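You operate a simulated robot arm through the tools that you are given. There is no shell and no other tool. Be economical: measure what you need, move in short steps, check, and stop when the job is done.

You run a simulated robot arm. Do the job below in one go: nothing can be reset, and whatever is moved stays where it is left.

## Task
Top up both oil cups from the blue can, then turn the wheel.
Fine: each level between its marks; wheel a quarter round, top towards you; can back in its spot, none spilt. Set down upright: what you pick out.

The check looks at the end state, three seconds after you hand in, the way a careful person would. Anything else that was tipped, shoved, dropped, spilled or broken makes it a failure.

## Robot
A 6-joint arm with a fingered hand, on a carriage that runs on a rail from [-2, 1137] to [2, -1003] (x, y) and turns from -3.613 to 2.182 rad about z. Base frame: it is fixed where the carriage stands at the start and does not move with it; the origin is on the floor, on the carriage's upright axis, x ahead of it, y to its left, z up. Readings come in mm, rad, newtons and seconds.
Its first joint turns from -2.897 to 2.897 rad. Places, roughly: hand wheel [800, -800, 1000]; oil cup far from the wheel [800, -600, 1000]; oil cup near the wheel [800, -700, 1000]. Payload 4 kg.
The TCP is the grasp point between the finger pads, 26 mm short of the fingertips. In the tool frame z runs along the fingers and y along their closing line. The gripper opens to 132 mm. The gripper's body begins 73 mm behind the TCP. The gripper is a hand of 4 fingers: y runs from the thumb to the fingers, the wrist lies at [0, 0, -239] in the tool frame, and closing takes about 1.5 s.
Orientation is that of the tool frame in the base frame, as [roll, pitch, yaw] about the fixed x, y, z axes, in that order (R = Rz(yaw) Ry(pitch) Rx(roll)). With the fingers straight down and closing along the base's y, the tool's x points along the base's -x, its y along +y and its z along -z.

## Interface
- The arm moves only by the tool apply_moves. Its argument "steps" is a list that holds one entry, the list of rows, each a list of 6 numbers: the shift along the tool's x, y, z in mm, then the turn, a rotation vector about the tool's x, y, z in rad. In form: [[[dx, dy, dz, ax, ay, az], ...]]. A call has 1 to 20 rows; each row shifts and turns the commanded pose from where the row before left it, along the tool's axes as they then stand. "hand" is the gripper command, from -1 (fully open) to 1 (shut), values between in proportion, set as the call begins (left out, the last holds). Each row takes 0.2 s and may step no farther than 50 mm and 0.15 rad from the row before; otherwise, or with a gripper value out of range, the whole call is refused. Where a pose cannot be reached the arm comes as near as it can. A force on the tool above 40 N (or 10 N above the force at the start of the call, whichever is more), or a blocked arm, ends the call early, and 0.2 s more pass. Each finger travels about 45 mm/s and halts on what it meets, pressing with about 29 N; the grip force reading is that of the motor and also rises with nothing between the fingers. The clock runs only during rows and for 0.2 s after the last one: add rows that do not move to give the fingers time. The reply holds the time, the measured pose of the TCP, the force on the tool along the base axes, the opening and the grip force, in the units named above and with some noise, with the torque about the TCP (base axes, N m) and any sound that the robot's microphone picked up.
- Cameras (640 x 400 px; columns grow to the right, rows downward): "scene" is now at [311.5, 168.8, 1417.3]; the picture's right is [-0.36, -0.93, 0.00], its down [-0.09, 0.03, -1.00] and it looks along [0.93, -0.35, -0.10] (base axes); focal length 214 px, centre (320, 200). "wrist" rides on the gripper at [68, 2, -97] in the tool frame; the picture's right is [-0.03, 1.00, 0.00], its down [-0.82, -0.02, -0.58] and it looks along [-0.58, -0.01, 0.82] (tool axes); focal length 270 px, centre (320, 200). There is no depth. A picture from a camera that has moved, and an enlarged one, comes with that camera's place and axes in the base frame and with its lens. The place of the scene camera against the robot may be out by one fixed shift of up to 18 mm in any direction.
- grab_frame(camera): a new picture of that camera. No time passes.
- lift_body(by): slides the trunk up (or, below 0, down) by that many mm; the arm and the scene camera ride with it, the base frame stays. It gives what a move gives, with no picture.
- roll_base(legs): drives the robot by 1 to 6 legs, each [ahead, left, turn to the left] in mm, mm and rad, along the robot's own axes; the way and the turn of a leg run together, so that a leg with both is an arc; at most 1500 mm and 3.142 rad a leg. The arm and the cameras ride along, it lands a little off, and it stops where it bumps. It keeps to its track: a leg is cut to what the track allows. It gives what a move gives.
- curl_fingers(finger1, finger2, finger3, thumb_bend): sets how far each is bent, from 0 (flat) to 1 (curled in); at 0.3 the hand is open as for a grip, at 0.7 the pads meet at the TCP. One left out holds its place. A second passes; each finger stops where it meets its share of the squeeze, and holds until it gets a number again. A gripper value or a shape takes the hand back. It gives what a move gives, with no picture; readings hold the bend of each and the force on the fingers (four entries, about 0 where the hand has none), thumb and palm.
- grasp_type(shape): the hand has 4 fingers and takes this shape, open, in about a second: jaw (thumb against the fingers, like two jaws); tri (thumb and two fingers); tip (a fingertip pinch); poke (one finger out to press); point (the index stretched); flat (the hand flat); cup (the hand cupped); fist (a fist). The gripper value then closes the fingers along that shape, each until it touches; the sizes above hold for jaw. It gives what a move gives, with no picture.
- turn_head(pan, tilt): turns the head with the scene camera to pan (to the left, within 2.496 rad either way) and tilt (down, from -0.506 to 1.204), counted from straight ahead of the robot. It gives what a move gives.
- inspect(camera, box): a new picture of the part [left, top, right, bottom] of that camera's present view, enlarged. No time passes.
- close_job(): hands the job in; it is judged then, once.

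Go step by step. Nothing tells you exact positions but the pictures and the camera data: compare them with the known pose of the tool, close in by small moves and look again before you grip or let go. The budget is 120 turns and 82 pictures, counting those below and the enlarged ones. Unless the task says otherwise, let go and move clear before handing in, and close with one line.

The tools are called by a JSON object that holds its "method" and its "body". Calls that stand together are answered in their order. apply_moves: Moves the arm, as the interface text tells. Its arguments: {"type":"object","properties":{"steps":{"type":"array","items":{"type":"array","items":{"type":"array","items":{"type":"number"}}}},"hand":{"type":"number"}},"required":["steps"]} The other tools are called the same way: lift_body (by) slides the trunk up or down; grasp_type (shape) gives the hand a shape; curl_fingers (finger1, finger2, finger3, thumb_bend) moves the fingers one by one; roll_base (legs) drives the base; turn_head (pan, tilt) turns the head that bears the scene camera; grab_frame (camera) takes a picture; inspect (camera, box) takes an enlarged picture of a part of a camera's view; close_job () hands the job in.

At the start:

```text
time_s: 0.0
tool_pos: [366.4, -278.0, 1374.1]
tool_rot: [3.131, -0.004, -3.141]
force: [-0.3, 0.2, -0.5]
moment: [0.0, -0.01, -0.03]
width: 132.2
gripper_force: 0.0
shape: jaw
bend: [0.3, 0.3, 0.3, 0.3]
finger forces: [0.0, 0.0, 0.0, 0.0, 0.0, 0.0]
trunk travel left (down, up): [-375.0, 253.0]
robot x, y, heading: [2.3, -0.7, 0.0]
head pan, tilt: [-2.499, 0.593]
```

scene: 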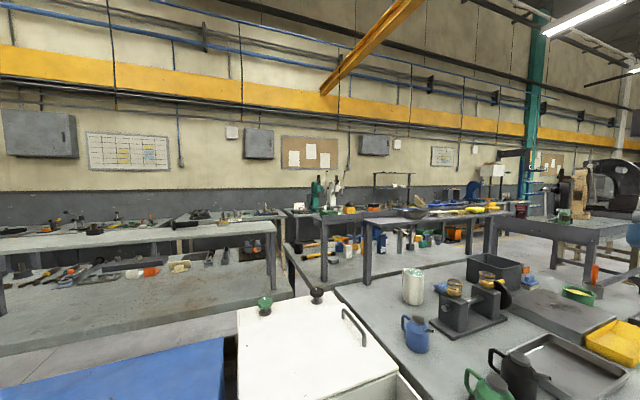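
wrist: 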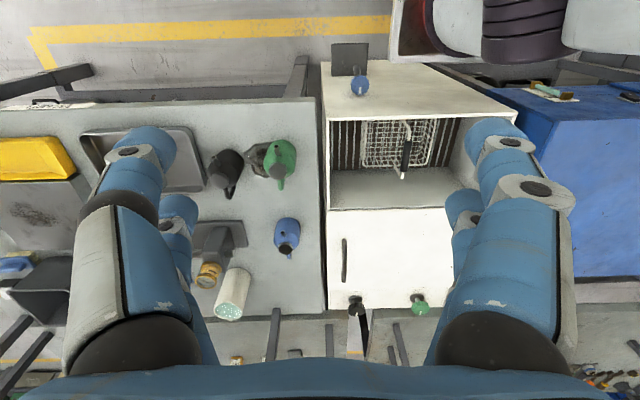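

I see a bench with the blue can, two oil cups on a stand and a dark wheel beside it. I'll aim the head at the work area and take a closer look.

{"method": "turn_head", "body": {"pan": -0.75, "tilt": 0.45}}

{"method": "grab_frame", "body": {"camera": "scene"}}

```text
time_s: 1.8
tool_pos: [367.7, -278.7, 1375.4]
tool_rot: [3.129, -0.004, -3.141]
force: [-0.2, 0.4, 0.4]
moment: [0.03, 0.0, -0.01]
width: 131.6
gripper_force: 0.1
shape: jaw
bend: [0.3, 0.3, 0.3, 0.3]
finger forces: [0.0, 0.1, 0.0, 0.1, 0.0, 0.0]
trunk travel left (down, up): [-375.0, 253.0]
robot x, y, heading: [-2.2, 2.6, -0.003]
head pan, tilt: [-0.75, 0.45]
```

```text
79 pictures are left
camera scene: at [309.5, 166.5, 1380.0], right [-0.39, -0.92, 0.0], down [-0.44, 0.18, -0.88], along [0.81, -0.34, -0.48], focal length 214 px, centre (320, 200)
```

scene: 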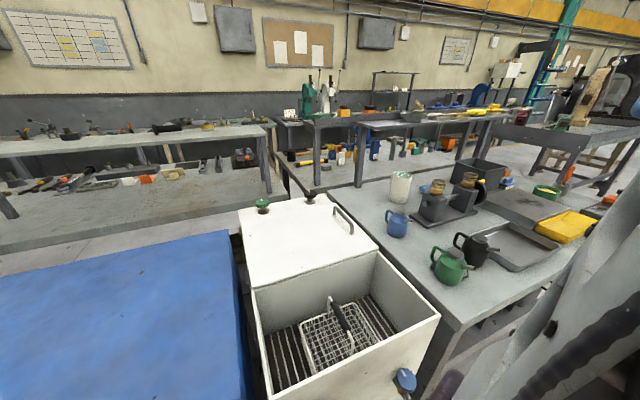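

The blue can stands on the bench left of the two-cup stand. I'll zoom in on it.

{"method": "inspect", "body": {"camera": "scene", "box": [370, 150, 570, 275]}}

{"method": "roll_base", "body": {"legs": [[0, -350, 0]]}}

{"method": "grab_frame", "body": {"camera": "scene"}}

{"method": "grab_frame", "body": {"camera": "wrist"}}

```text
3.20 times, centred on (470, 212) of scene
camera zoom: at [309.5, 166.5, 1380.0], right [-0.39, -0.92, 0.0], down [-0.44, 0.18, -0.88], along [0.81, -0.34, -0.48], focal length 686 px, centre (-160, 160)
```

zoom: 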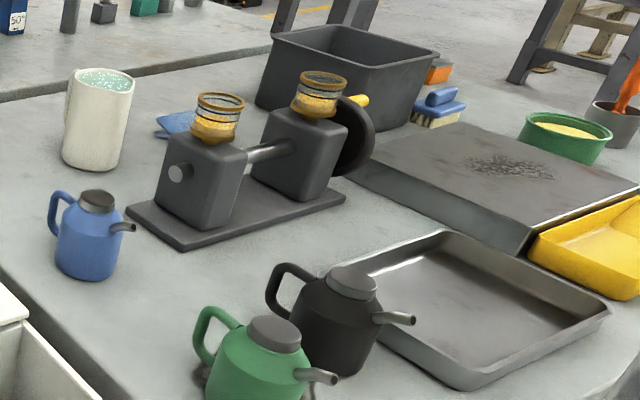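

```text
time_s: 4.0
tool_pos: [370.2, -620.4, 1373.2]
tool_rot: [3.128, -0.004, -3.136]
force: [0.2, 0.5, -1.0]
moment: [-0.03, 0.0, -0.03]
width: 131.9
gripper_force: 0.2
shape: jaw
bend: [0.3, 0.3, 0.3, 0.3]
finger forces: [0.0, 0.0, 0.1, 0.0, 0.0, 0.0]
trunk travel left (down, up): [-375.0, 253.0]
robot x, y, heading: [-2.3, -341.2, 0.003]
head pan, tilt: [-0.75, 0.45]
```

```text
77 pictures are left
camera scene: at [309.3, -176.0, 1380.6], right [-0.38, -0.93, 0.0], down [-0.44, 0.18, -0.88], along [0.82, -0.33, -0.47], focal length 214 px, centre (320, 200)
```

scene: 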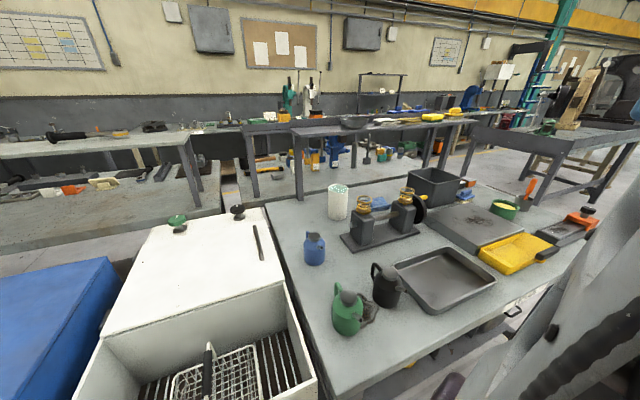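

```text
76 pictures are left
camera wrist: at [300.6, -619.1, 1472.8], right [0.02, 1.0, 0.01], down [0.82, -0.02, 0.57], along [0.57, 0.0, -0.82], focal length 270 px, centre (320, 200)
```

wrist: 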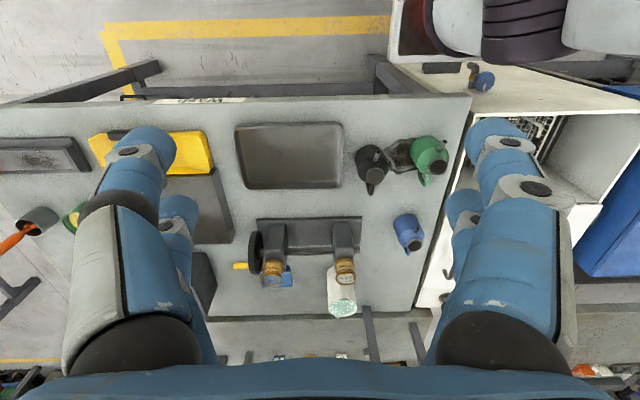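

The can is roughly at (800,-365), with its spout towards the wheel (-y). I'll zoom in on the can and the cups.

{"method": "inspect", "body": {"camera": "scene", "box": [290, 170, 450, 270]}}

{"method": "inspect", "body": {"camera": "wrist", "box": [220, 190, 440, 328]}}

```text
4.00 times, centred on (370, 220) of scene
camera zoom: at [309.3, -176.0, 1380.6], right [-0.38, -0.93, 0.0], down [-0.44, 0.18, -0.88], along [0.82, -0.33, -0.47], focal length 858 px, centre (120, 120)
```

zoom: 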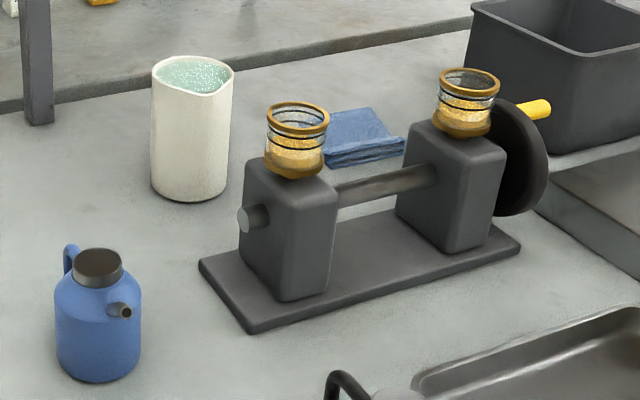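

```text
2.90 times, centred on (330, 259) of wrist
camera zoom: at [300.6, -619.1, 1472.8], right [0.02, 1.0, 0.01], down [0.82, -0.02, 0.57], along [0.57, 0.0, -0.82], focal length 783 px, centre (291, 29)
```

zoom: 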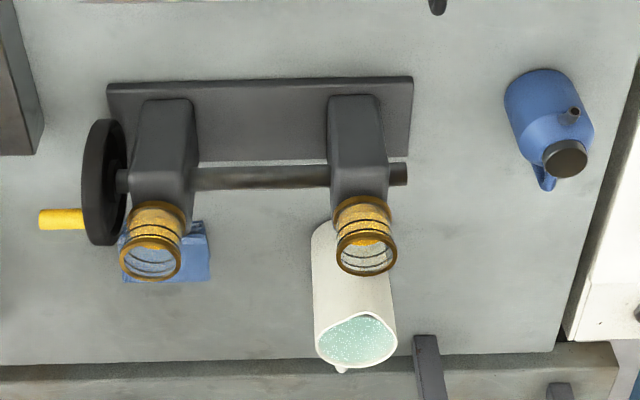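

The cups are at about (854,-557) and (854,-748) with rims near z 1025, and the can is near (820,-365). I'll shift the base a little, then bring the wrist camera over the can.

{"method": "roll_base", "body": {"legs": [[0, -160, 0]]}}

{"method": "apply_moves", "body": {"steps": [[[-40, 40, 0, 0, 0, 0], [-40, 40, 0, 0, 0, 0], [-35, 45, 0, 0, 0, 0], [-30, 45, 0, 0, 0, 0], [-30, 45, 0, 0, 0, 0], [-30, 45, 0, 0, 0, 0], [-30, 45, 10, 0, 0, 0], [-30, 45, 20, 0, 0, 0], [-30, 45, 20, 0, 0, 0], [-30, 30, 30, 0, 0, 0], [-20, 0, 40, 0, 0, 0], [0, 0, 40, 0, 0, 0]]]}}

{"method": "grab_frame", "body": {"camera": "wrist"}}

```text
time_s: 5.4
tool_pos: [369.4, -780.6, 1373.3]
tool_rot: [3.126, -0.005, -3.135]
force: [-0.4, -0.1, -0.8]
moment: [-0.01, 0.0, -0.01]
width: 131.7
gripper_force: 0.0
shape: jaw
bend: [0.3, 0.3, 0.3, 0.3]
finger forces: [0.0, 0.0, 0.1, 0.1, 0.0, 0.0]
trunk travel left (down, up): [-375.0, 253.0]
robot x, y, heading: [1.2, -507.0, 0.006]
head pan, tilt: [-0.75, 0.45]
```

```text
refused: row 1 steps farther than a row can; nothing moved
```

```text
73 pictures are left
camera wrist: at [301.4, -779.6, 1472.1], right [0.02, 1.0, 0.02], down [0.82, -0.02, 0.57], along [0.57, 0.0, -0.82], focal length 270 px, centre (320, 200)
```

wrist: 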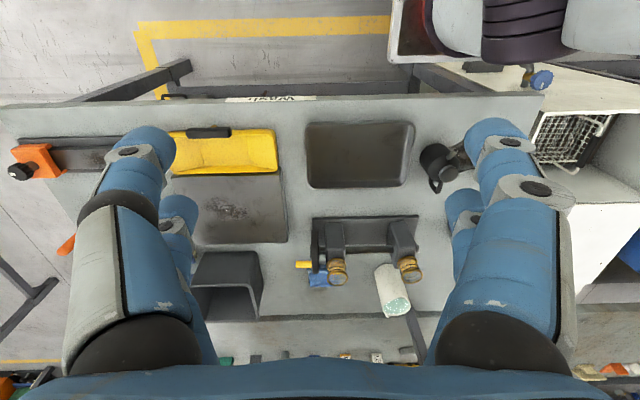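

The rows were over 50 mm, so I'll send shorter ones.

{"method": "apply_moves", "body": {"steps": [[[-30, 38, 0, 0, 0, 0], [-30, 38, 0, 0, 0, 0], [-30, 38, 0, 0, 0, 0], [-30, 38, 0, 0, 0, 0], [-30, 38, 0, 0, 0, 0], [-30, 38, 0, 0, 0, 0], [-30, 38, 0, 0, 0, 0], [-30, 38, 0, 0, 0, 0], [-30, 38, 0, 0, 0, 0], [-30, 38, 0, 0, 0, 0], [-30, 35, 10, 0, 0, 0], [-20, 0, 40, 0, 0, 0], [-10, 0, 40, 0, 0, 0], [0, 0, 40, 0, 0, 0]]]}}

{"method": "grab_frame", "body": {"camera": "wrist"}}

{"method": "grab_frame", "body": {"camera": "scene"}}

```text
time_s: 8.4
tool_pos: [729.4, -360.8, 1248.2]
tool_rot: [3.127, -0.005, -3.134]
force: [0.2, -0.1, 0.4]
moment: [0.0, -0.01, -0.01]
width: 131.9
gripper_force: 0.0
shape: jaw
bend: [0.3, 0.3, 0.3, 0.3]
finger forces: [0.0, 0.0, 0.0, 0.0, 0.0, 0.0]
trunk travel left (down, up): [-375.0, 253.0]
robot x, y, heading: [0.5, -504.1, 0.007]
head pan, tilt: [-0.75, 0.45]
```

```text
72 pictures are left
camera wrist: at [659.6, -359.4, 1346.5], right [0.02, 1.0, 0.02], down [0.82, -0.02, 0.57], along [0.57, 0.0, -0.82], focal length 270 px, centre (320, 200)
```

wrist: 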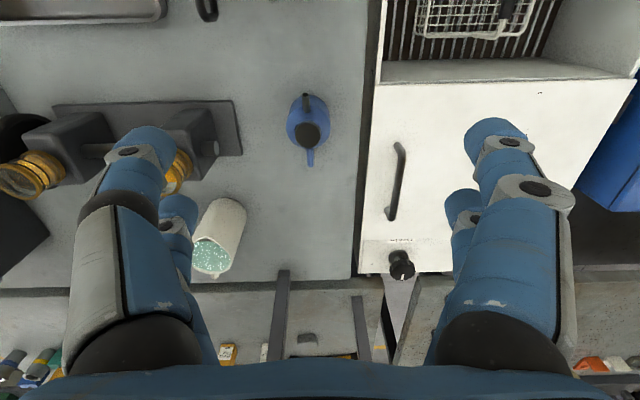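

```text
71 pictures are left
camera scene: at [292.6, -363.2, 1384.4], right [-0.68, -0.74, 0.0], down [-0.32, 0.29, -0.9], along [0.66, -0.61, -0.44], focal length 214 px, centre (320, 200)
```

scene: 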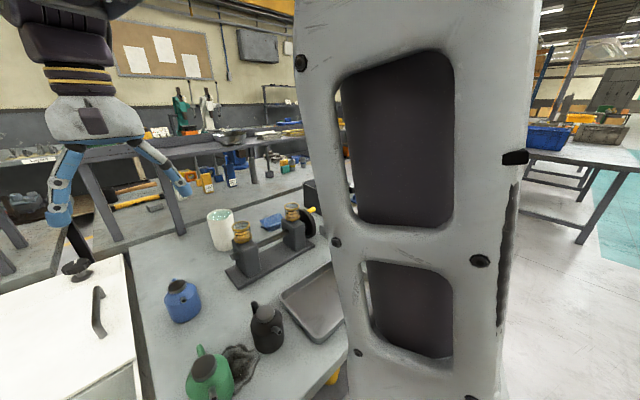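

From above, the spout points almost exactly to -x, towards the robot. I'll zoom in to measure the can.

{"method": "inspect", "body": {"camera": "wrist", "box": [256, 80, 368, 180]}}

{"method": "inspect", "body": {"camera": "scene", "box": [140, 190, 340, 350]}}

```text
4.00 times, centred on (312, 130) of wrist
camera zoom: at [659.6, -359.4, 1346.5], right [0.02, 1.0, 0.02], down [0.82, -0.02, 0.57], along [0.57, 0.0, -0.82], focal length 1081 px, centre (352, 480)
```

zoom: 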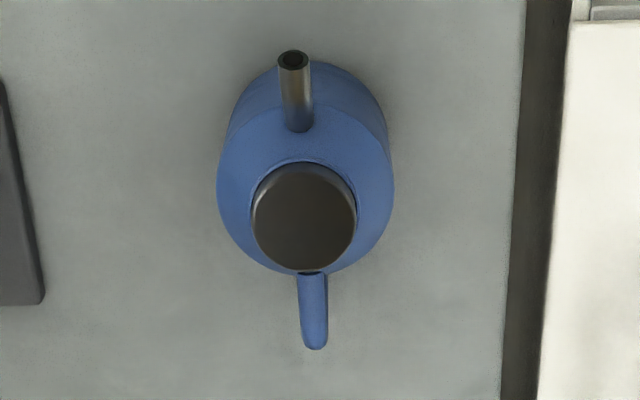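

```text
2.50 times, centred on (240, 270) of scene
camera zoom: at [292.6, -363.2, 1384.4], right [-0.68, -0.74, 0.0], down [-0.32, 0.29, -0.9], along [0.66, -0.61, -0.44], focal length 536 px, centre (520, 25)
```

zoom: 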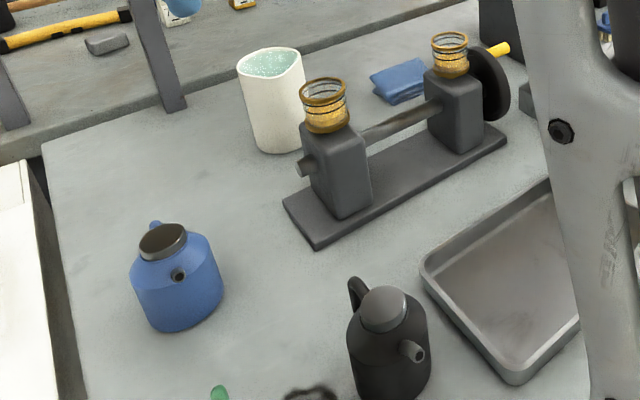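

The can axis is at about (812,-376), with the spout to -x and the handle to +x, so closing along y suits it. I'll go above it, level the tool and look again.

{"method": "apply_moves", "body": {"steps": [[[-30, 0, 30, 0.0146, -0.005, 0], [-30, -10, 30, 0, 0, 0], [-22, -5, 35, 0, 0, 0], [0, 0, 40, 0, 0, 0], [0, 0, 40, 0, 0, 0], [0, 0, 25, 0, 0, 0]]]}}

{"method": "grab_frame", "body": {"camera": "wrist"}}

{"method": "grab_frame", "body": {"camera": "scene"}}

```text
time_s: 9.8
tool_pos: [808.0, -374.3, 1046.6]
tool_rot: [3.14, 0.002, -3.134]
force: [0.6, -0.9, 0.2]
moment: [0.03, 0.01, 0.02]
width: 132.0
gripper_force: 0.1
shape: jaw
bend: [0.3, 0.3, 0.3, 0.3]
finger forces: [0.0, 0.0, 0.0, 0.0, 0.0, 0.0]
trunk travel left (down, up): [-375.0, 253.0]
robot x, y, heading: [0.2, -504.6, 0.006]
head pan, tilt: [-0.75, 0.45]
```

```text
68 pictures are left
camera wrist: at [739.8, -372.6, 1146.4], right [0.02, 1.0, 0.0], down [0.82, -0.02, 0.58], along [0.58, -0.01, -0.82], focal length 270 px, centre (320, 200)
```

wrist: 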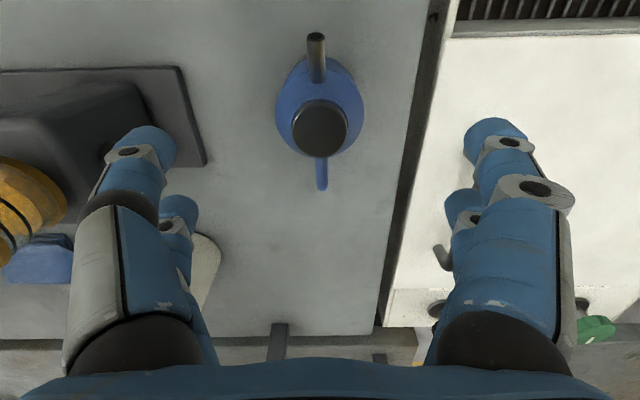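

```text
67 pictures are left
camera scene: at [292.5, -363.2, 1384.4], right [-0.68, -0.74, 0.0], down [-0.32, 0.29, -0.9], along [0.66, -0.61, -0.44], focal length 214 px, centre (320, 200)
```

scene: 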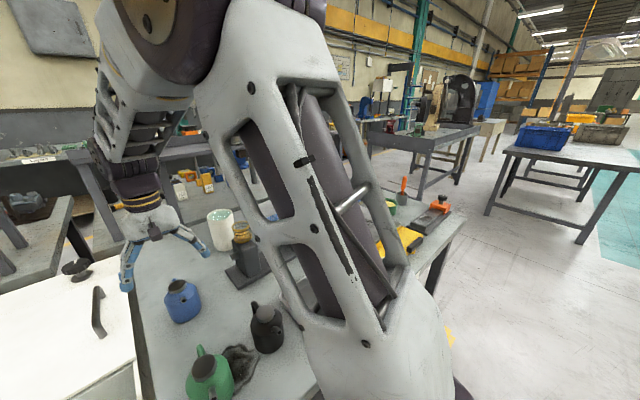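

Aligned to within a few mm, and the box edge on the right is clear. I'll shift 5 mm in x, go down partway and check.

{"method": "apply_moves", "body": {"steps": [[[-5, 0, 30, 0, 0, 0], [0, -1, 40, 0, 0, 0], [0, 0, 35, 0, 0, 0], [0, 0, 20, 0, 0, 0]]]}}

{"method": "grab_frame", "body": {"camera": "wrist"}}

{"method": "inspect", "body": {"camera": "scene", "box": [90, 200, 290, 330]}}

```text
time_s: 10.8
tool_pos: [814.0, -374.4, 923.2]
tool_rot: [3.141, 0.002, -3.135]
force: [-0.3, -0.4, 0.8]
moment: [0.0, -0.02, 0.02]
width: 131.9
gripper_force: 0.1
shape: jaw
bend: [0.3, 0.3, 0.3, 0.3]
finger forces: [0.1, 0.0, 0.0, 0.1, 0.0, 0.0]
trunk travel left (down, up): [-375.0, 253.0]
robot x, y, heading: [3.4, -505.2, 0.003]
head pan, tilt: [-0.75, 0.45]
```

```text
66 pictures are left
camera wrist: at [744.0, -372.2, 1021.9], right [0.02, 1.0, 0.0], down [0.82, -0.02, 0.58], along [0.58, -0.01, -0.82], focal length 270 px, centre (320, 200)
```

wrist: 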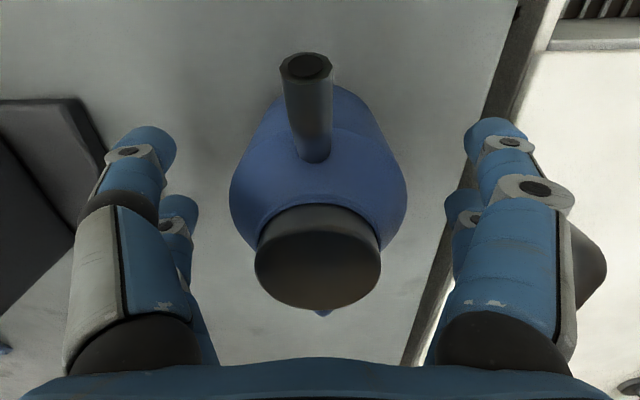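

```text
3.08 times, centred on (190, 265) of scene
camera zoom: at [292.5, -363.2, 1384.4], right [-0.68, -0.74, 0.0], down [-0.32, 0.29, -0.9], along [0.66, -0.61, -0.44], focal length 660 px, centre (720, 0)
```

zoom: 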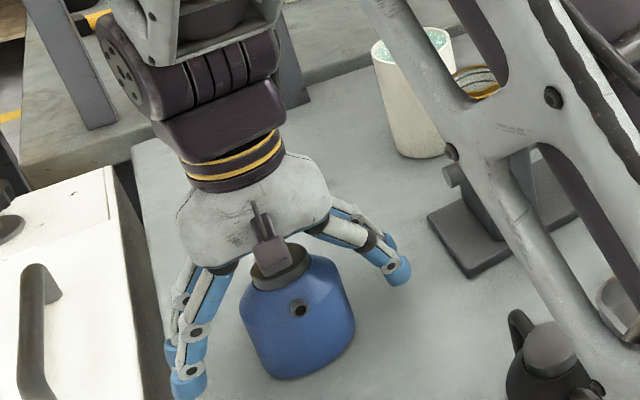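

The lid top measures about z 962 and the axis x about 807. I'll go down to z 902 and close gently.

{"method": "apply_moves", "body": {"steps": [[[6, 0, 0, 0, 0, 0], [0, 0, 11, 0, 0, 0], [0, 0, 10, 0, 0, 0], [0, 0, 0, 0, 0, 0]]]}}

{"method": "grab_frame", "body": {"camera": "wrist"}}

{"method": "inspect", "body": {"camera": "scene", "box": [90, 200, 290, 330]}}

```text
time_s: 11.8
tool_pos: [807.6, -375.6, 904.4]
tool_rot: [3.14, 0.0, -3.134]
force: [-0.2, 0.0, 0.0]
moment: [0.01, 0.04, -0.02]
width: 131.7
gripper_force: 0.0
shape: jaw
bend: [0.3, 0.3, 0.3, 0.3]
finger forces: [0.1, 0.0, 0.1, 0.0, 0.0, 0.1]
trunk travel left (down, up): [-375.0, 253.0]
robot x, y, heading: [1.5, -504.1, 0.005]
head pan, tilt: [-0.75, 0.45]
```

```text
64 pictures are left
camera wrist: at [738.9, -373.0, 1001.6], right [0.02, 1.0, 0.0], down [0.82, -0.02, 0.58], along [0.58, -0.01, -0.82], focal length 270 px, centre (320, 200)
```

wrist: 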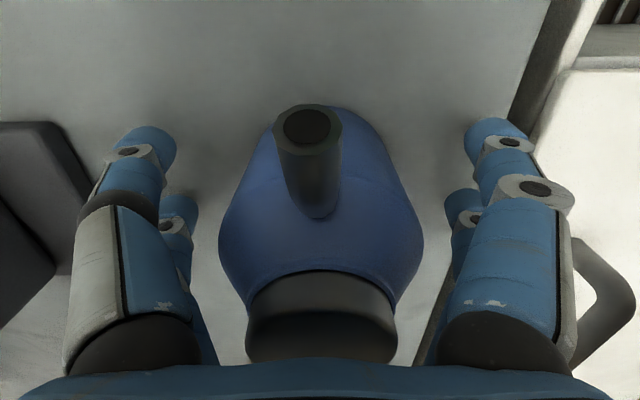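

```text
3.08 times, centred on (190, 265) of scene
camera zoom: at [292.7, -363.2, 1384.4], right [-0.68, -0.74, 0.0], down [-0.32, 0.29, -0.9], along [0.66, -0.61, -0.44], focal length 660 px, centre (720, 0)
```

zoom: 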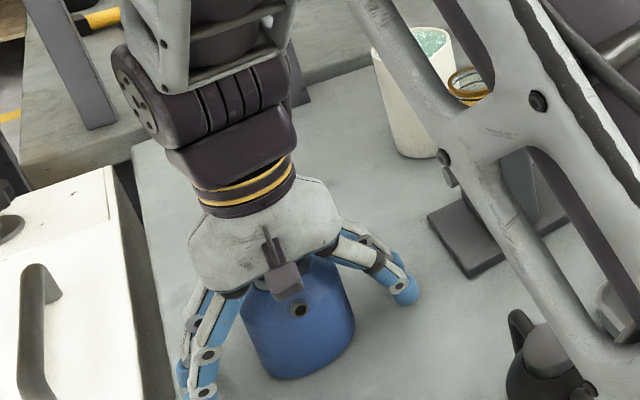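

The can is centred between the fingers. I'll close them partly first.

{"method": "apply_moves", "body": {"steps": [[[0, 0, 0, 0, 0, 0], [0, 0, 0, 0, 0, 0], [0, 0, 0, 0, 0, 0], [0, 0, 0, 0, 0, 0]]], "hand": -0.25}}

{"method": "grab_frame", "body": {"camera": "wrist"}}

```text
time_s: 12.8
tool_pos: [807.9, -376.1, 902.8]
tool_rot: [3.14, 0.001, -3.135]
force: [-0.6, -0.2, 0.2]
moment: [-0.02, 0.04, 0.0]
width: 83.2
gripper_force: 0.1
shape: jaw
bend: [0.71, 0.71, 0.71, 0.71]
finger forces: [0.0, 0.1, 0.0, 0.0, 0.0, 0.0]
trunk travel left (down, up): [-375.0, 253.0]
robot x, y, heading: [0.7, -503.0, 0.004]
head pan, tilt: [-0.75, 0.45]
```

```text
62 pictures are left
camera wrist: at [738.9, -373.0, 1001.6], right [0.02, 1.0, 0.0], down [0.82, -0.02, 0.58], along [0.58, -0.01, -0.82], focal length 270 px, centre (320, 200)
```

wrist: 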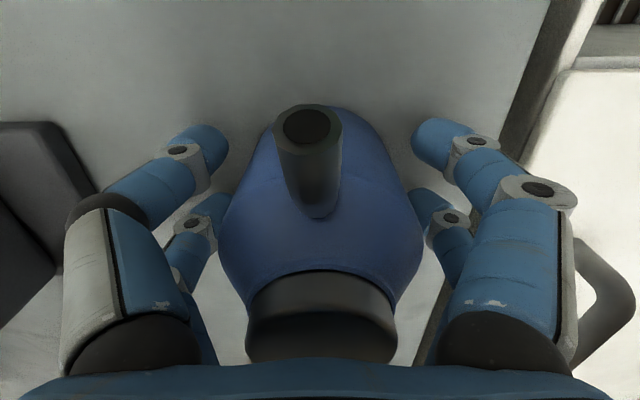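

The gaps are even on both sides, so I'll close fully.

{"method": "apply_moves", "body": {"steps": [[[0, 0, 0, 0, 0, 0], [0, 0, 0, 0, 0, 0], [0, 0, 0, 0, 0, 0], [0, 0, 0, 0, 0, 0], [0, 0, 0, 0, 0, 0], [0, 0, 0, 0, 0, 0]]], "hand": 1}}

{"method": "grab_frame", "body": {"camera": "wrist"}}

```text
time_s: 14.2
tool_pos: [807.3, -374.0, 902.8]
tool_rot: [3.138, 0.0, -3.135]
force: [-0.3, -0.2, -0.5]
moment: [0.0, 0.01, -0.02]
width: 50.8
gripper_force: 28.5
shape: jaw
bend: [0.73, 0.73, 0.73, 0.7]
finger forces: [27.9, 27.9, 25.7, 0.0, 26.3, 0.0]
trunk travel left (down, up): [-375.0, 253.0]
robot x, y, heading: [4.0, -503.7, 0.011]
head pan, tilt: [-0.75, 0.45]
```

```text
61 pictures are left
camera wrist: at [738.9, -373.0, 1001.5], right [0.02, 1.0, 0.0], down [0.82, -0.02, 0.58], along [0.58, -0.01, -0.82], focal length 270 px, centre (320, 200)
```

wrist: 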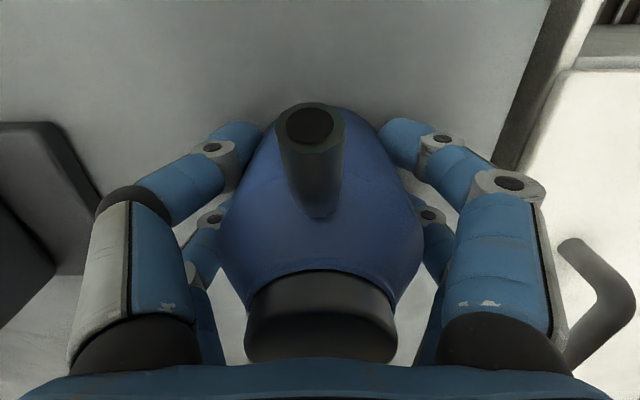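

The grip is firm on all three fingers and the thumb. I'll lift slowly and check that it holds.

{"method": "apply_moves", "body": {"steps": [[[0, 0, -5, 0, 0, 0], [0, 0, -10, 0, 0, 0], [0, 0, -20, 0, 0, 0], [0, 0, -30, 0, 0, 0], [0, 0, -35, 0, 0, 0], [0, 0, -40, 0, 0, 0], [0, 0, -40, 0, 0, 0], [0, 0, -40, 0, 0, 0], [0, 0, -20, 0, 0, 0]]]}}

{"method": "turn_head", "body": {"pan": -0.45, "tilt": 0.55}}

{"method": "grab_frame", "body": {"camera": "scene"}}

{"method": "grab_frame", "body": {"camera": "wrist"}}

```text
time_s: 16.2
tool_pos: [805.8, -374.6, 1143.1]
tool_rot: [3.138, -0.002, -3.134]
force: [-0.3, -0.3, -3.1]
moment: [0.0, 0.04, 0.0]
width: 50.7
gripper_force: 28.6
shape: jaw
bend: [0.73, 0.73, 0.73, 0.7]
finger forces: [28.7, 28.7, 26.6, 0.1, 26.9, 0.0]
trunk travel left (down, up): [-375.0, 253.0]
robot x, y, heading: [-0.2, -503.6, 0.01]
head pan, tilt: [-0.75, 0.45]
```

```text
time_s: 17.0
tool_pos: [808.1, -376.3, 1142.1]
tool_rot: [3.14, -0.002, -3.134]
force: [-0.1, -0.3, -3.1]
moment: [0.01, 0.03, 0.02]
width: 50.9
gripper_force: 29.1
shape: jaw
bend: [0.73, 0.73, 0.73, 0.7]
finger forces: [28.7, 28.7, 26.5, 0.1, 26.9, 0.0]
trunk travel left (down, up): [-375.0, 253.0]
robot x, y, heading: [-0.9, -502.1, 0.008]
head pan, tilt: [-0.45, 0.55]
```

```text
60 pictures are left
camera scene: at [306.2, -339.5, 1375.3], right [-0.43, -0.9, 0.0], down [-0.47, 0.22, -0.85], along [0.77, -0.37, -0.52], focal length 214 px, centre (320, 200)
```

scene: 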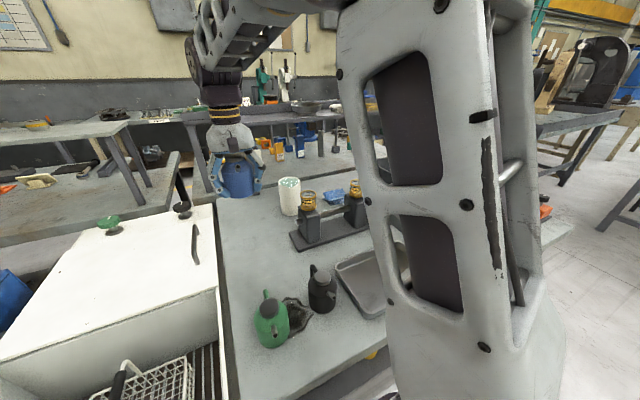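

```text
59 pictures are left
camera wrist: at [738.4, -373.3, 1241.2], right [0.02, 1.0, 0.0], down [0.82, -0.02, 0.58], along [0.58, -0.01, -0.82], focal length 270 px, centre (320, 200)
```

wrist: 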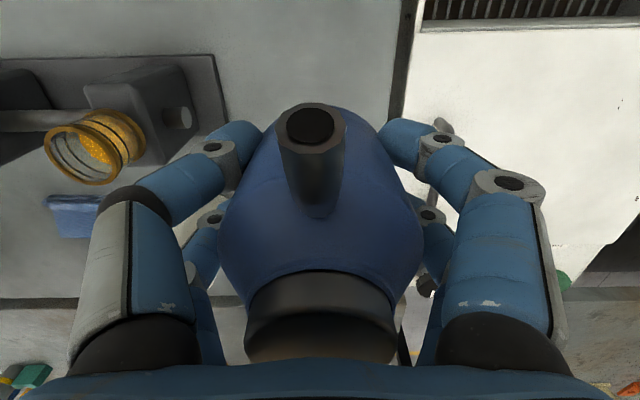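

The can is held with no slip and weighs about 3 N. I'll carry it upright to a spot over the far cup, keeping the height, and look again.

{"method": "apply_moves", "body": {"steps": [[[-20, -20, 0, 0, 0, 0], [-25, -40, 0, 0, 0, 0], [-25, -40, 0, 0, 0, 0], [-25, -40, 0, 0, 0, 0], [-10, -30, 0, 0, 0, 0], [0, -12, 0, 0, 0, 0], [0, 0, 0, 0, 0, 0]]]}}

{"method": "grab_frame", "body": {"camera": "wrist"}}

{"method": "grab_frame", "body": {"camera": "scene"}}

```text
time_s: 18.6
tool_pos: [914.8, -557.3, 1141.5]
tool_rot: [3.14, -0.002, -3.134]
force: [-0.6, -0.2, -3.1]
moment: [0.0, 0.01, -0.02]
width: 50.5
gripper_force: 28.9
shape: jaw
bend: [0.73, 0.73, 0.73, 0.7]
finger forces: [29.3, 29.1, 27.1, 0.0, 27.1, 0.0]
trunk travel left (down, up): [-375.0, 253.0]
robot x, y, heading: [0.8, -508.2, 0.008]
head pan, tilt: [-0.45, 0.55]
```

```text
58 pictures are left
camera wrist: at [845.6, -555.6, 1240.8], right [0.02, 1.0, 0.0], down [0.82, -0.02, 0.58], along [0.58, -0.01, -0.82], focal length 270 px, centre (320, 200)
```

wrist: 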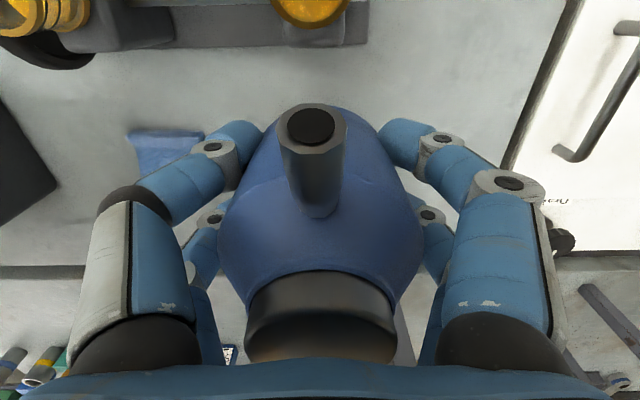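

```text
57 pictures are left
camera scene: at [306.3, -339.5, 1375.3], right [-0.43, -0.9, 0.0], down [-0.47, 0.22, -0.85], along [0.77, -0.37, -0.52], focal length 214 px, centre (320, 200)
```

scene: 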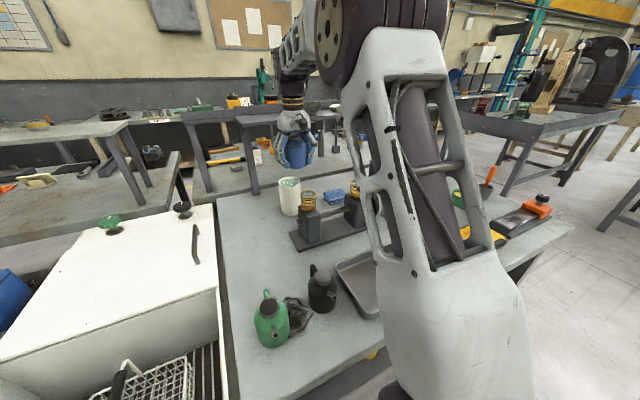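

The cup sits under the spout at about the same y. I'll tilt 0.3 rad to see how cup and spout line up before lowering.

{"method": "apply_moves", "body": {"steps": [[[-7.5, 0, 0, 0, -0.1, 0], [-5, 0, 0.5, 0, -0.1, 0], [-5, 0, 1, 0, -0.1, 0], [0, 0, 0, 0, 0, 0]]]}}

{"method": "grab_frame", "body": {"camera": "wrist"}}

{"method": "inspect", "body": {"camera": "scene", "box": [260, 100, 390, 260]}}

```text
time_s: 19.6
tool_pos: [932.7, -557.4, 1142.4]
tool_rot: [3.141, 0.302, -3.134]
force: [-0.6, 0.4, -3.9]
moment: [0.02, -0.01, 0.01]
width: 50.6
gripper_force: 29.4
shape: jaw
bend: [0.73, 0.73, 0.73, 0.7]
finger forces: [29.6, 29.4, 27.2, 0.0, 27.5, 0.1]
trunk travel left (down, up): [-375.0, 253.0]
robot x, y, heading: [-1.1, -503.9, 0.007]
head pan, tilt: [-0.45, 0.55]
```

```text
56 pictures are left
camera wrist: at [837.5, -555.0, 1215.9], right [0.02, 1.0, 0.01], down [0.61, -0.02, 0.79], along [0.79, -0.01, -0.61], focal length 270 px, centre (320, 200)
```

wrist: 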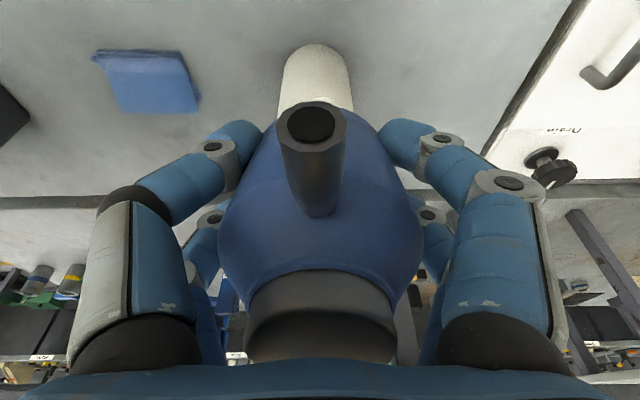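

```text
2.50 times, centred on (325, 180) of scene
camera zoom: at [306.3, -339.5, 1375.3], right [-0.43, -0.9, 0.0], down [-0.47, 0.22, -0.85], along [0.77, -0.37, -0.52], focal length 536 px, centre (308, 250)
```

zoom: 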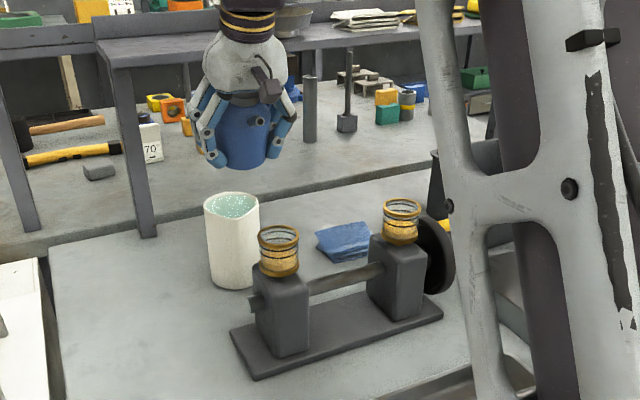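

My estimates now agree on a cup rim near (822,-561,1051), so it is taller than I first thought. I'll untilt and back off a little to get a direct wrist view of the rim.

{"method": "apply_moves", "body": {"steps": [[[5, 0, -12, 0, 0.1, 0], [15, 0, -10, 0, 0.1, 0], [25, 0, 0, 0, 0.1, 0], [30, 0, 0, 0, 0, 0], [0, 0, 0, 0, 0, 0]]]}}

{"method": "grab_frame", "body": {"camera": "wrist"}}

```text
time_s: 20.8
tool_pos: [853.5, -557.0, 1153.3]
tool_rot: [3.139, 0.0, -3.136]
force: [-0.2, -0.1, -1.6]
moment: [0.02, 0.01, 0.02]
width: 50.4
gripper_force: 28.8
shape: jaw
bend: [0.73, 0.73, 0.73, 0.7]
finger forces: [29.9, 29.8, 27.8, 0.1, 27.8, 0.1]
trunk travel left (down, up): [-375.0, 253.0]
robot x, y, heading: [-2.6, -500.9, 0.009]
head pan, tilt: [-0.45, 0.55]
```

```text
54 pictures are left
camera wrist: at [784.9, -554.3, 1252.9], right [0.02, 1.0, 0.0], down [0.82, -0.02, 0.58], along [0.58, -0.01, -0.82], focal length 270 px, centre (320, 200)
```

wrist: 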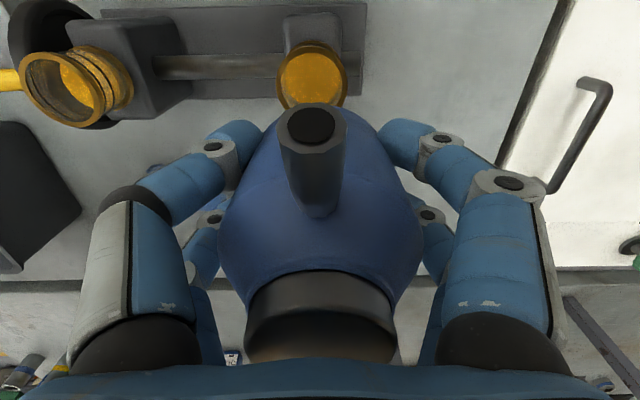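

The rim is confirmed at (824,-560), about 50 mm across, and the near cup at (826,-738). I'll tilt 0.6 rad with the tip over the cup, still high up.

{"method": "apply_moves", "body": {"steps": [[[-9, 0, 0, 0, -0.1, 0], [-9, 0, 1, 0, -0.1, 0], [-9, -2, 2, 0, -0.1, 0], [-8.5, 0, 3, 0, -0.1, 0], [-8, 0, 4, 0, -0.1, 0], [-7, 0, 5, 0, -0.1, 0], [0, 0, 0, 0, 0, 0]]]}}

{"method": "grab_frame", "body": {"camera": "wrist"}}

{"method": "inspect", "body": {"camera": "scene", "box": [260, 100, 390, 260]}}

```text
time_s: 22.4
tool_pos: [905.2, -559.8, 1153.0]
tool_rot: [3.139, 0.602, -3.136]
force: [-0.4, -0.7, -3.0]
moment: [-0.02, -0.02, -0.03]
width: 50.1
gripper_force: 29.2
shape: jaw
bend: [0.73, 0.73, 0.73, 0.7]
finger forces: [30.6, 30.1, 28.2, 0.0, 28.6, 0.0]
trunk travel left (down, up): [-375.0, 253.0]
robot x, y, heading: [1.4, -502.4, 0.01]
head pan, tilt: [-0.45, 0.55]
```

```text
53 pictures are left
camera wrist: at [793.8, -557.7, 1196.3], right [0.01, 1.0, 0.02], down [0.35, -0.02, 0.94], along [0.94, -0.01, -0.35], focal length 270 px, centre (320, 200)
```

wrist: 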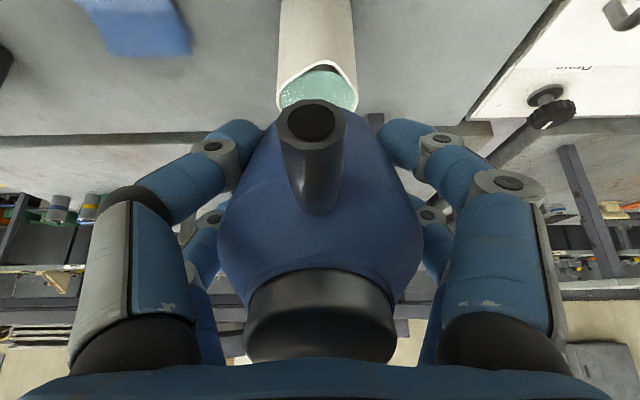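

```text
2.50 times, centred on (325, 180) of scene
camera zoom: at [306.3, -339.5, 1375.3], right [-0.43, -0.9, 0.0], down [-0.47, 0.22, -0.85], along [0.77, -0.37, -0.52], focal length 536 px, centre (308, 250)
```

zoom: 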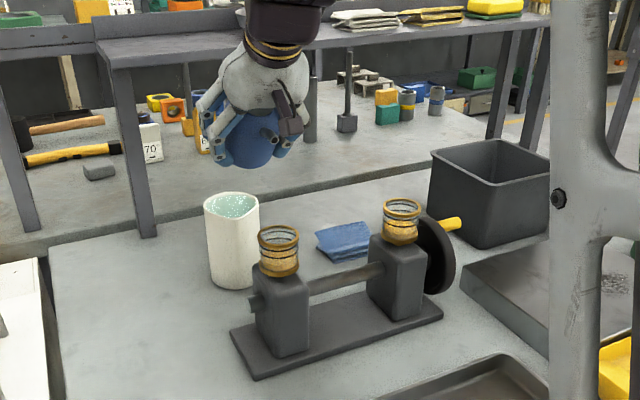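

The path is clear. I'll lower about 90 mm so the tip is just above the rim.

{"method": "apply_moves", "body": {"steps": [[[17, 0, 24.8, 0, 0, 0], [17, 0, 24.8, 0, 0, 0], [11, 0, 16, 0, 0, 0], [0, 0, 0, 0, 0, 0]]]}}

{"method": "grab_frame", "body": {"camera": "wrist"}}

{"method": "inspect", "body": {"camera": "scene", "box": [260, 140, 370, 230]}}

```text
time_s: 23.4
tool_pos: [904.9, -560.6, 1074.1]
tool_rot: [3.139, 0.6, -3.135]
force: [0.1, 0.4, -2.8]
moment: [0.01, -0.04, -0.02]
width: 50.2
gripper_force: 29.2
shape: jaw
bend: [0.73, 0.73, 0.73, 0.7]
finger forces: [30.8, 30.4, 28.4, 0.0, 28.8, 0.0]
trunk travel left (down, up): [-375.0, 253.0]
robot x, y, heading: [-3.1, -505.1, 0.009]
head pan, tilt: [-0.45, 0.55]
```

```text
51 pictures are left
camera wrist: at [793.1, -558.2, 1116.5], right [0.01, 1.0, 0.02], down [0.35, -0.02, 0.94], along [0.94, -0.01, -0.35], focal length 270 px, centre (320, 200)
```

wrist: 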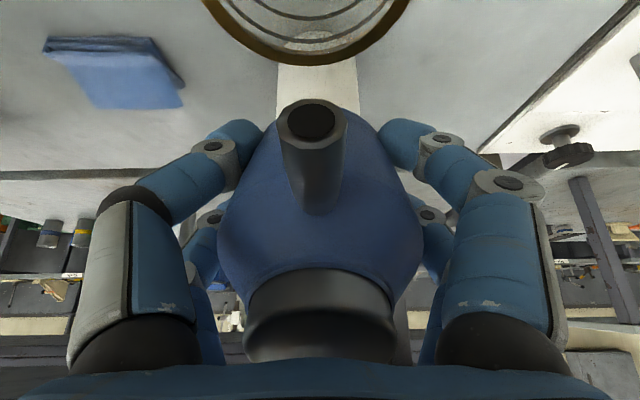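

```text
4.44 times, centred on (315, 185) of scene
camera zoom: at [306.2, -339.5, 1375.3], right [-0.43, -0.9, 0.0], down [-0.47, 0.22, -0.85], along [0.77, -0.37, -0.52], focal length 953 px, centre (342, 267)
```

zoom: 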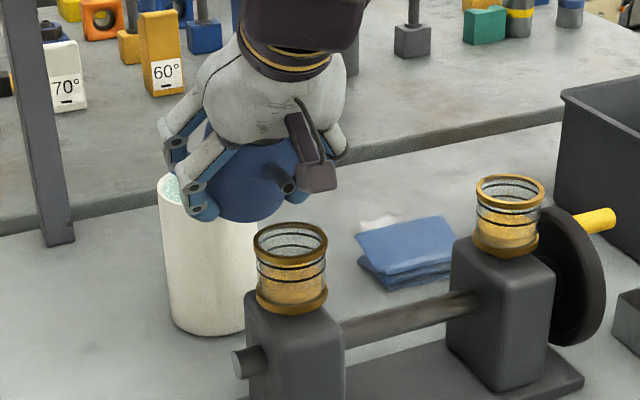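

There is a clear view of both cups, with the tip centred over the far cup. I'll lower 15 mm and tilt about the tip in small steps.

{"method": "apply_moves", "body": {"steps": [[[8.5, 0, 12.4, 0, 0, 0], [-5.7, 0, -5.4, 0, -0.1, 0], [-2.9, 0, -2.7, 0, -0.05, 0], [0, 0, 0, 0, 0, 0], [0, 0, 0, 0, 0, 0]]]}}

{"method": "inspect", "body": {"camera": "scene", "box": [280, 160, 340, 215]}}

```text
time_s: 24.6
tool_pos: [908.2, -560.1, 1070.9]
tool_rot: [3.141, 0.751, -3.137]
force: [0.0, -0.1, -2.8]
moment: [0.01, -0.03, 0.02]
width: 50.0
gripper_force: 28.7
shape: jaw
bend: [0.73, 0.73, 0.73, 0.7]
finger forces: [30.9, 30.5, 28.4, 0.1, 28.9, 0.0]
trunk travel left (down, up): [-375.0, 253.0]
robot x, y, heading: [0.2, -503.5, 0.001]
head pan, tilt: [-0.45, 0.55]
```

```text
7.27 times, centred on (310, 188) of scene
camera zoom: at [306.3, -339.5, 1375.3], right [-0.43, -0.9, 0.0], down [-0.47, 0.22, -0.85], along [0.77, -0.37, -0.52], focal length 1560 px, centre (393, 291)
```

zoom: 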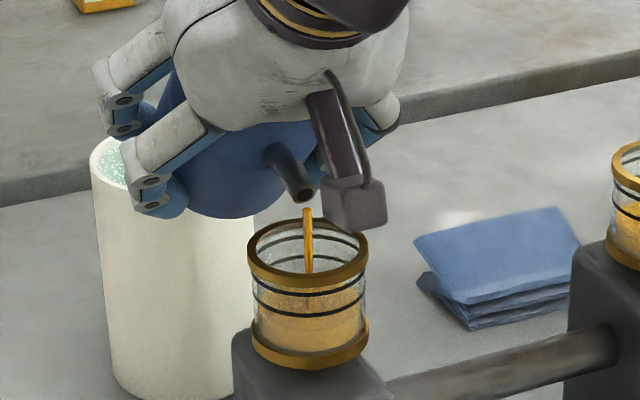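

Oil is already flowing into the cup. No time passes between calls, so I'll zoom on the level now.

{"method": "inspect", "body": {"camera": "scene", "box": [299, 186, 319, 214]}}

```text
14.29 times, centred on (309, 200) of scene
camera zoom: at [306.3, -339.5, 1375.3], right [-0.43, -0.9, 0.0], down [-0.47, 0.22, -0.85], along [0.77, -0.37, -0.52], focal length 3064 px, centre (477, 200)
```

zoom: 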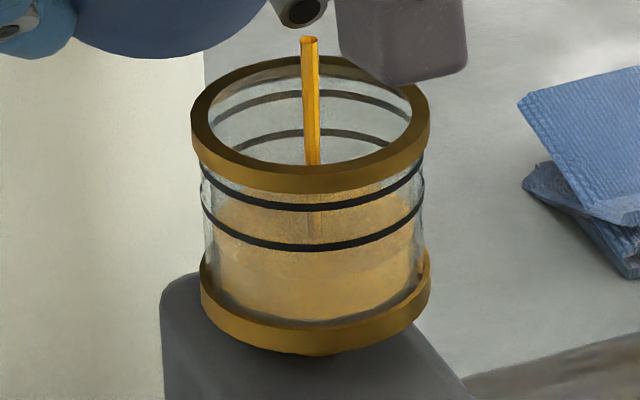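

The level is just under the lower mark and the stream is thin. I'll hold for 0.4 s and look again.

{"method": "apply_moves", "body": {"steps": [[[0, 0, 0, 0, 0, 0]]]}}

{"method": "inspect", "body": {"camera": "scene", "box": [299, 186, 319, 214]}}

```text
time_s: 25.0
tool_pos: [909.3, -560.3, 1069.5]
tool_rot: [-3.141, 0.751, -3.136]
force: [0.4, -0.9, -3.4]
moment: [0.01, 0.0, -0.02]
width: 50.0
gripper_force: 28.5
shape: jaw
bend: [0.73, 0.73, 0.73, 0.7]
finger forces: [30.8, 30.4, 28.3, 0.1, 28.9, 0.1]
trunk travel left (down, up): [-375.0, 253.0]
robot x, y, heading: [1.1, -503.1, 0.009]
head pan, tilt: [-0.45, 0.55]
```

```text
14.29 times, centred on (309, 200) of scene
camera zoom: at [306.3, -339.5, 1375.3], right [-0.43, -0.9, 0.0], down [-0.47, 0.22, -0.85], along [0.77, -0.37, -0.52], focal length 3064 px, centre (477, 200)
```

zoom: 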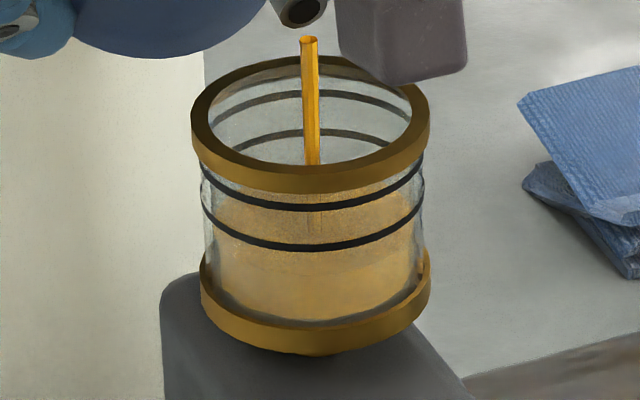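

The rise is slow, so I'll hold for another 1.2 s.

{"method": "apply_moves", "body": {"steps": [[[0, 0, 0, 0, 0, 0], [0, 0, 0, 0, 0, 0], [0, 0, 0, 0, 0, 0], [0, 0, 0, 0, 0, 0], [0, 0, 0, 0, 0, 0]]]}}

{"method": "inspect", "body": {"camera": "scene", "box": [299, 186, 319, 214]}}

```text
time_s: 26.2
tool_pos: [905.9, -560.8, 1069.5]
tool_rot: [3.14, 0.752, -3.138]
force: [0.4, -0.9, -3.1]
moment: [0.03, -0.03, 0.01]
width: 50.0
gripper_force: 29.0
shape: jaw
bend: [0.73, 0.73, 0.73, 0.7]
finger forces: [30.9, 30.5, 28.4, 0.1, 28.8, 0.1]
trunk travel left (down, up): [-375.0, 253.0]
robot x, y, heading: [-1.5, -500.8, 0.009]
head pan, tilt: [-0.45, 0.55]
```

```text
14.29 times, centred on (309, 200) of scene
camera zoom: at [306.3, -339.5, 1375.3], right [-0.43, -0.9, 0.0], down [-0.47, 0.22, -0.85], along [0.77, -0.37, -0.52], focal length 3064 px, centre (477, 200)
```

zoom: 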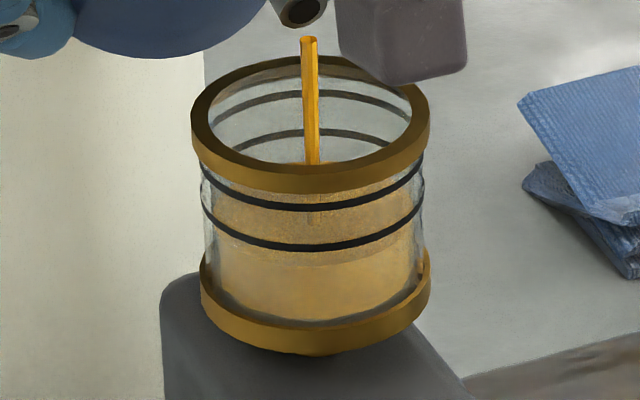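

It keeps rising steadily at roughly 10 px per second. I'll hold for 2.2 s more.

{"method": "apply_moves", "body": {"steps": [[[0, 0, 0, 0, 0, 0], [0, 0, 0, 0, 0, 0], [0, 0, 0, 0, 0, 0], [0, 0, 0, 0, 0, 0], [0, 0, 0, 0, 0, 0], [0, 0, 0, 0, 0, 0], [0, 0, 0, 0, 0, 0], [0, 0, 0, 0, 0, 0], [0, 0, 0, 0, 0, 0], [0, 0, 0, 0, 0, 0]]]}}

{"method": "inspect", "body": {"camera": "scene", "box": [299, 186, 319, 214]}}

```text
time_s: 28.4
tool_pos: [906.7, -560.1, 1070.0]
tool_rot: [3.14, 0.75, -3.136]
force: [0.4, -1.1, -3.5]
moment: [0.0, -0.04, 0.0]
width: 50.2
gripper_force: 29.4
shape: jaw
bend: [0.73, 0.73, 0.73, 0.7]
finger forces: [30.9, 30.5, 28.4, 0.0, 28.8, 0.1]
trunk travel left (down, up): [-375.0, 253.0]
robot x, y, heading: [1.2, -502.4, 0.008]
head pan, tilt: [-0.45, 0.55]
```

```text
14.29 times, centred on (309, 200) of scene
camera zoom: at [306.3, -339.5, 1375.3], right [-0.43, -0.9, 0.0], down [-0.47, 0.22, -0.85], along [0.77, -0.37, -0.52], focal length 3064 px, centre (477, 200)
```

zoom: 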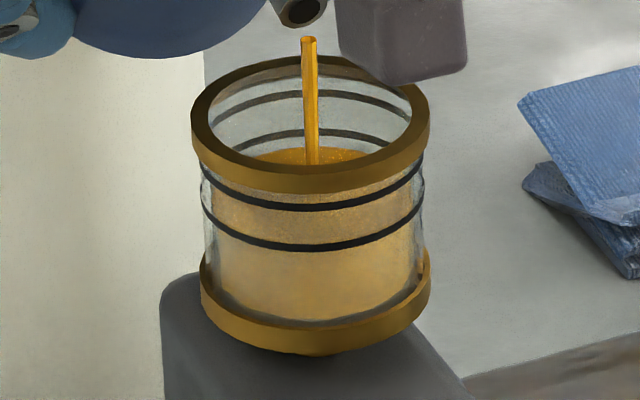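

The back edge of the oil now shows just below the back of the lower mark, so it's still under. I'll hold for another 2.2 s.

{"method": "apply_moves", "body": {"steps": [[[0, 0, 0, 0, 0, 0], [0, 0, 0, 0, 0, 0], [0, 0, 0, 0, 0, 0], [0, 0, 0, 0, 0, 0], [0, 0, 0, 0, 0, 0], [0, 0, 0, 0, 0, 0], [0, 0, 0, 0, 0, 0], [0, 0, 0, 0, 0, 0], [0, 0, 0, 0, 0, 0], [0, 0, 0, 0, 0, 0]]]}}

{"method": "inspect", "body": {"camera": "scene", "box": [299, 186, 319, 214]}}

```text
time_s: 30.6
tool_pos: [907.8, -559.1, 1070.3]
tool_rot: [3.141, 0.749, -3.136]
force: [-0.5, -0.8, -3.1]
moment: [-0.04, -0.02, -0.01]
width: 50.0
gripper_force: 29.2
shape: jaw
bend: [0.73, 0.73, 0.73, 0.7]
finger forces: [30.9, 30.5, 28.4, 0.0, 28.8, 0.0]
trunk travel left (down, up): [-375.0, 253.0]
robot x, y, heading: [-1.2, -503.6, 0.004]
head pan, tilt: [-0.45, 0.55]
```

```text
14.29 times, centred on (309, 200) of scene
camera zoom: at [306.3, -339.5, 1375.3], right [-0.43, -0.9, 0.0], down [-0.47, 0.22, -0.85], along [0.77, -0.37, -0.52], focal length 3064 px, centre (477, 200)
```

zoom: 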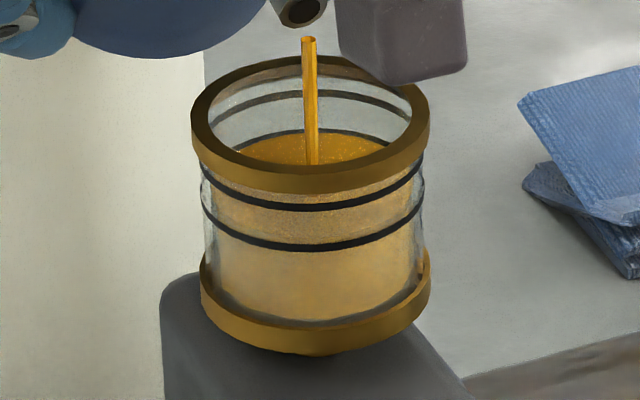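

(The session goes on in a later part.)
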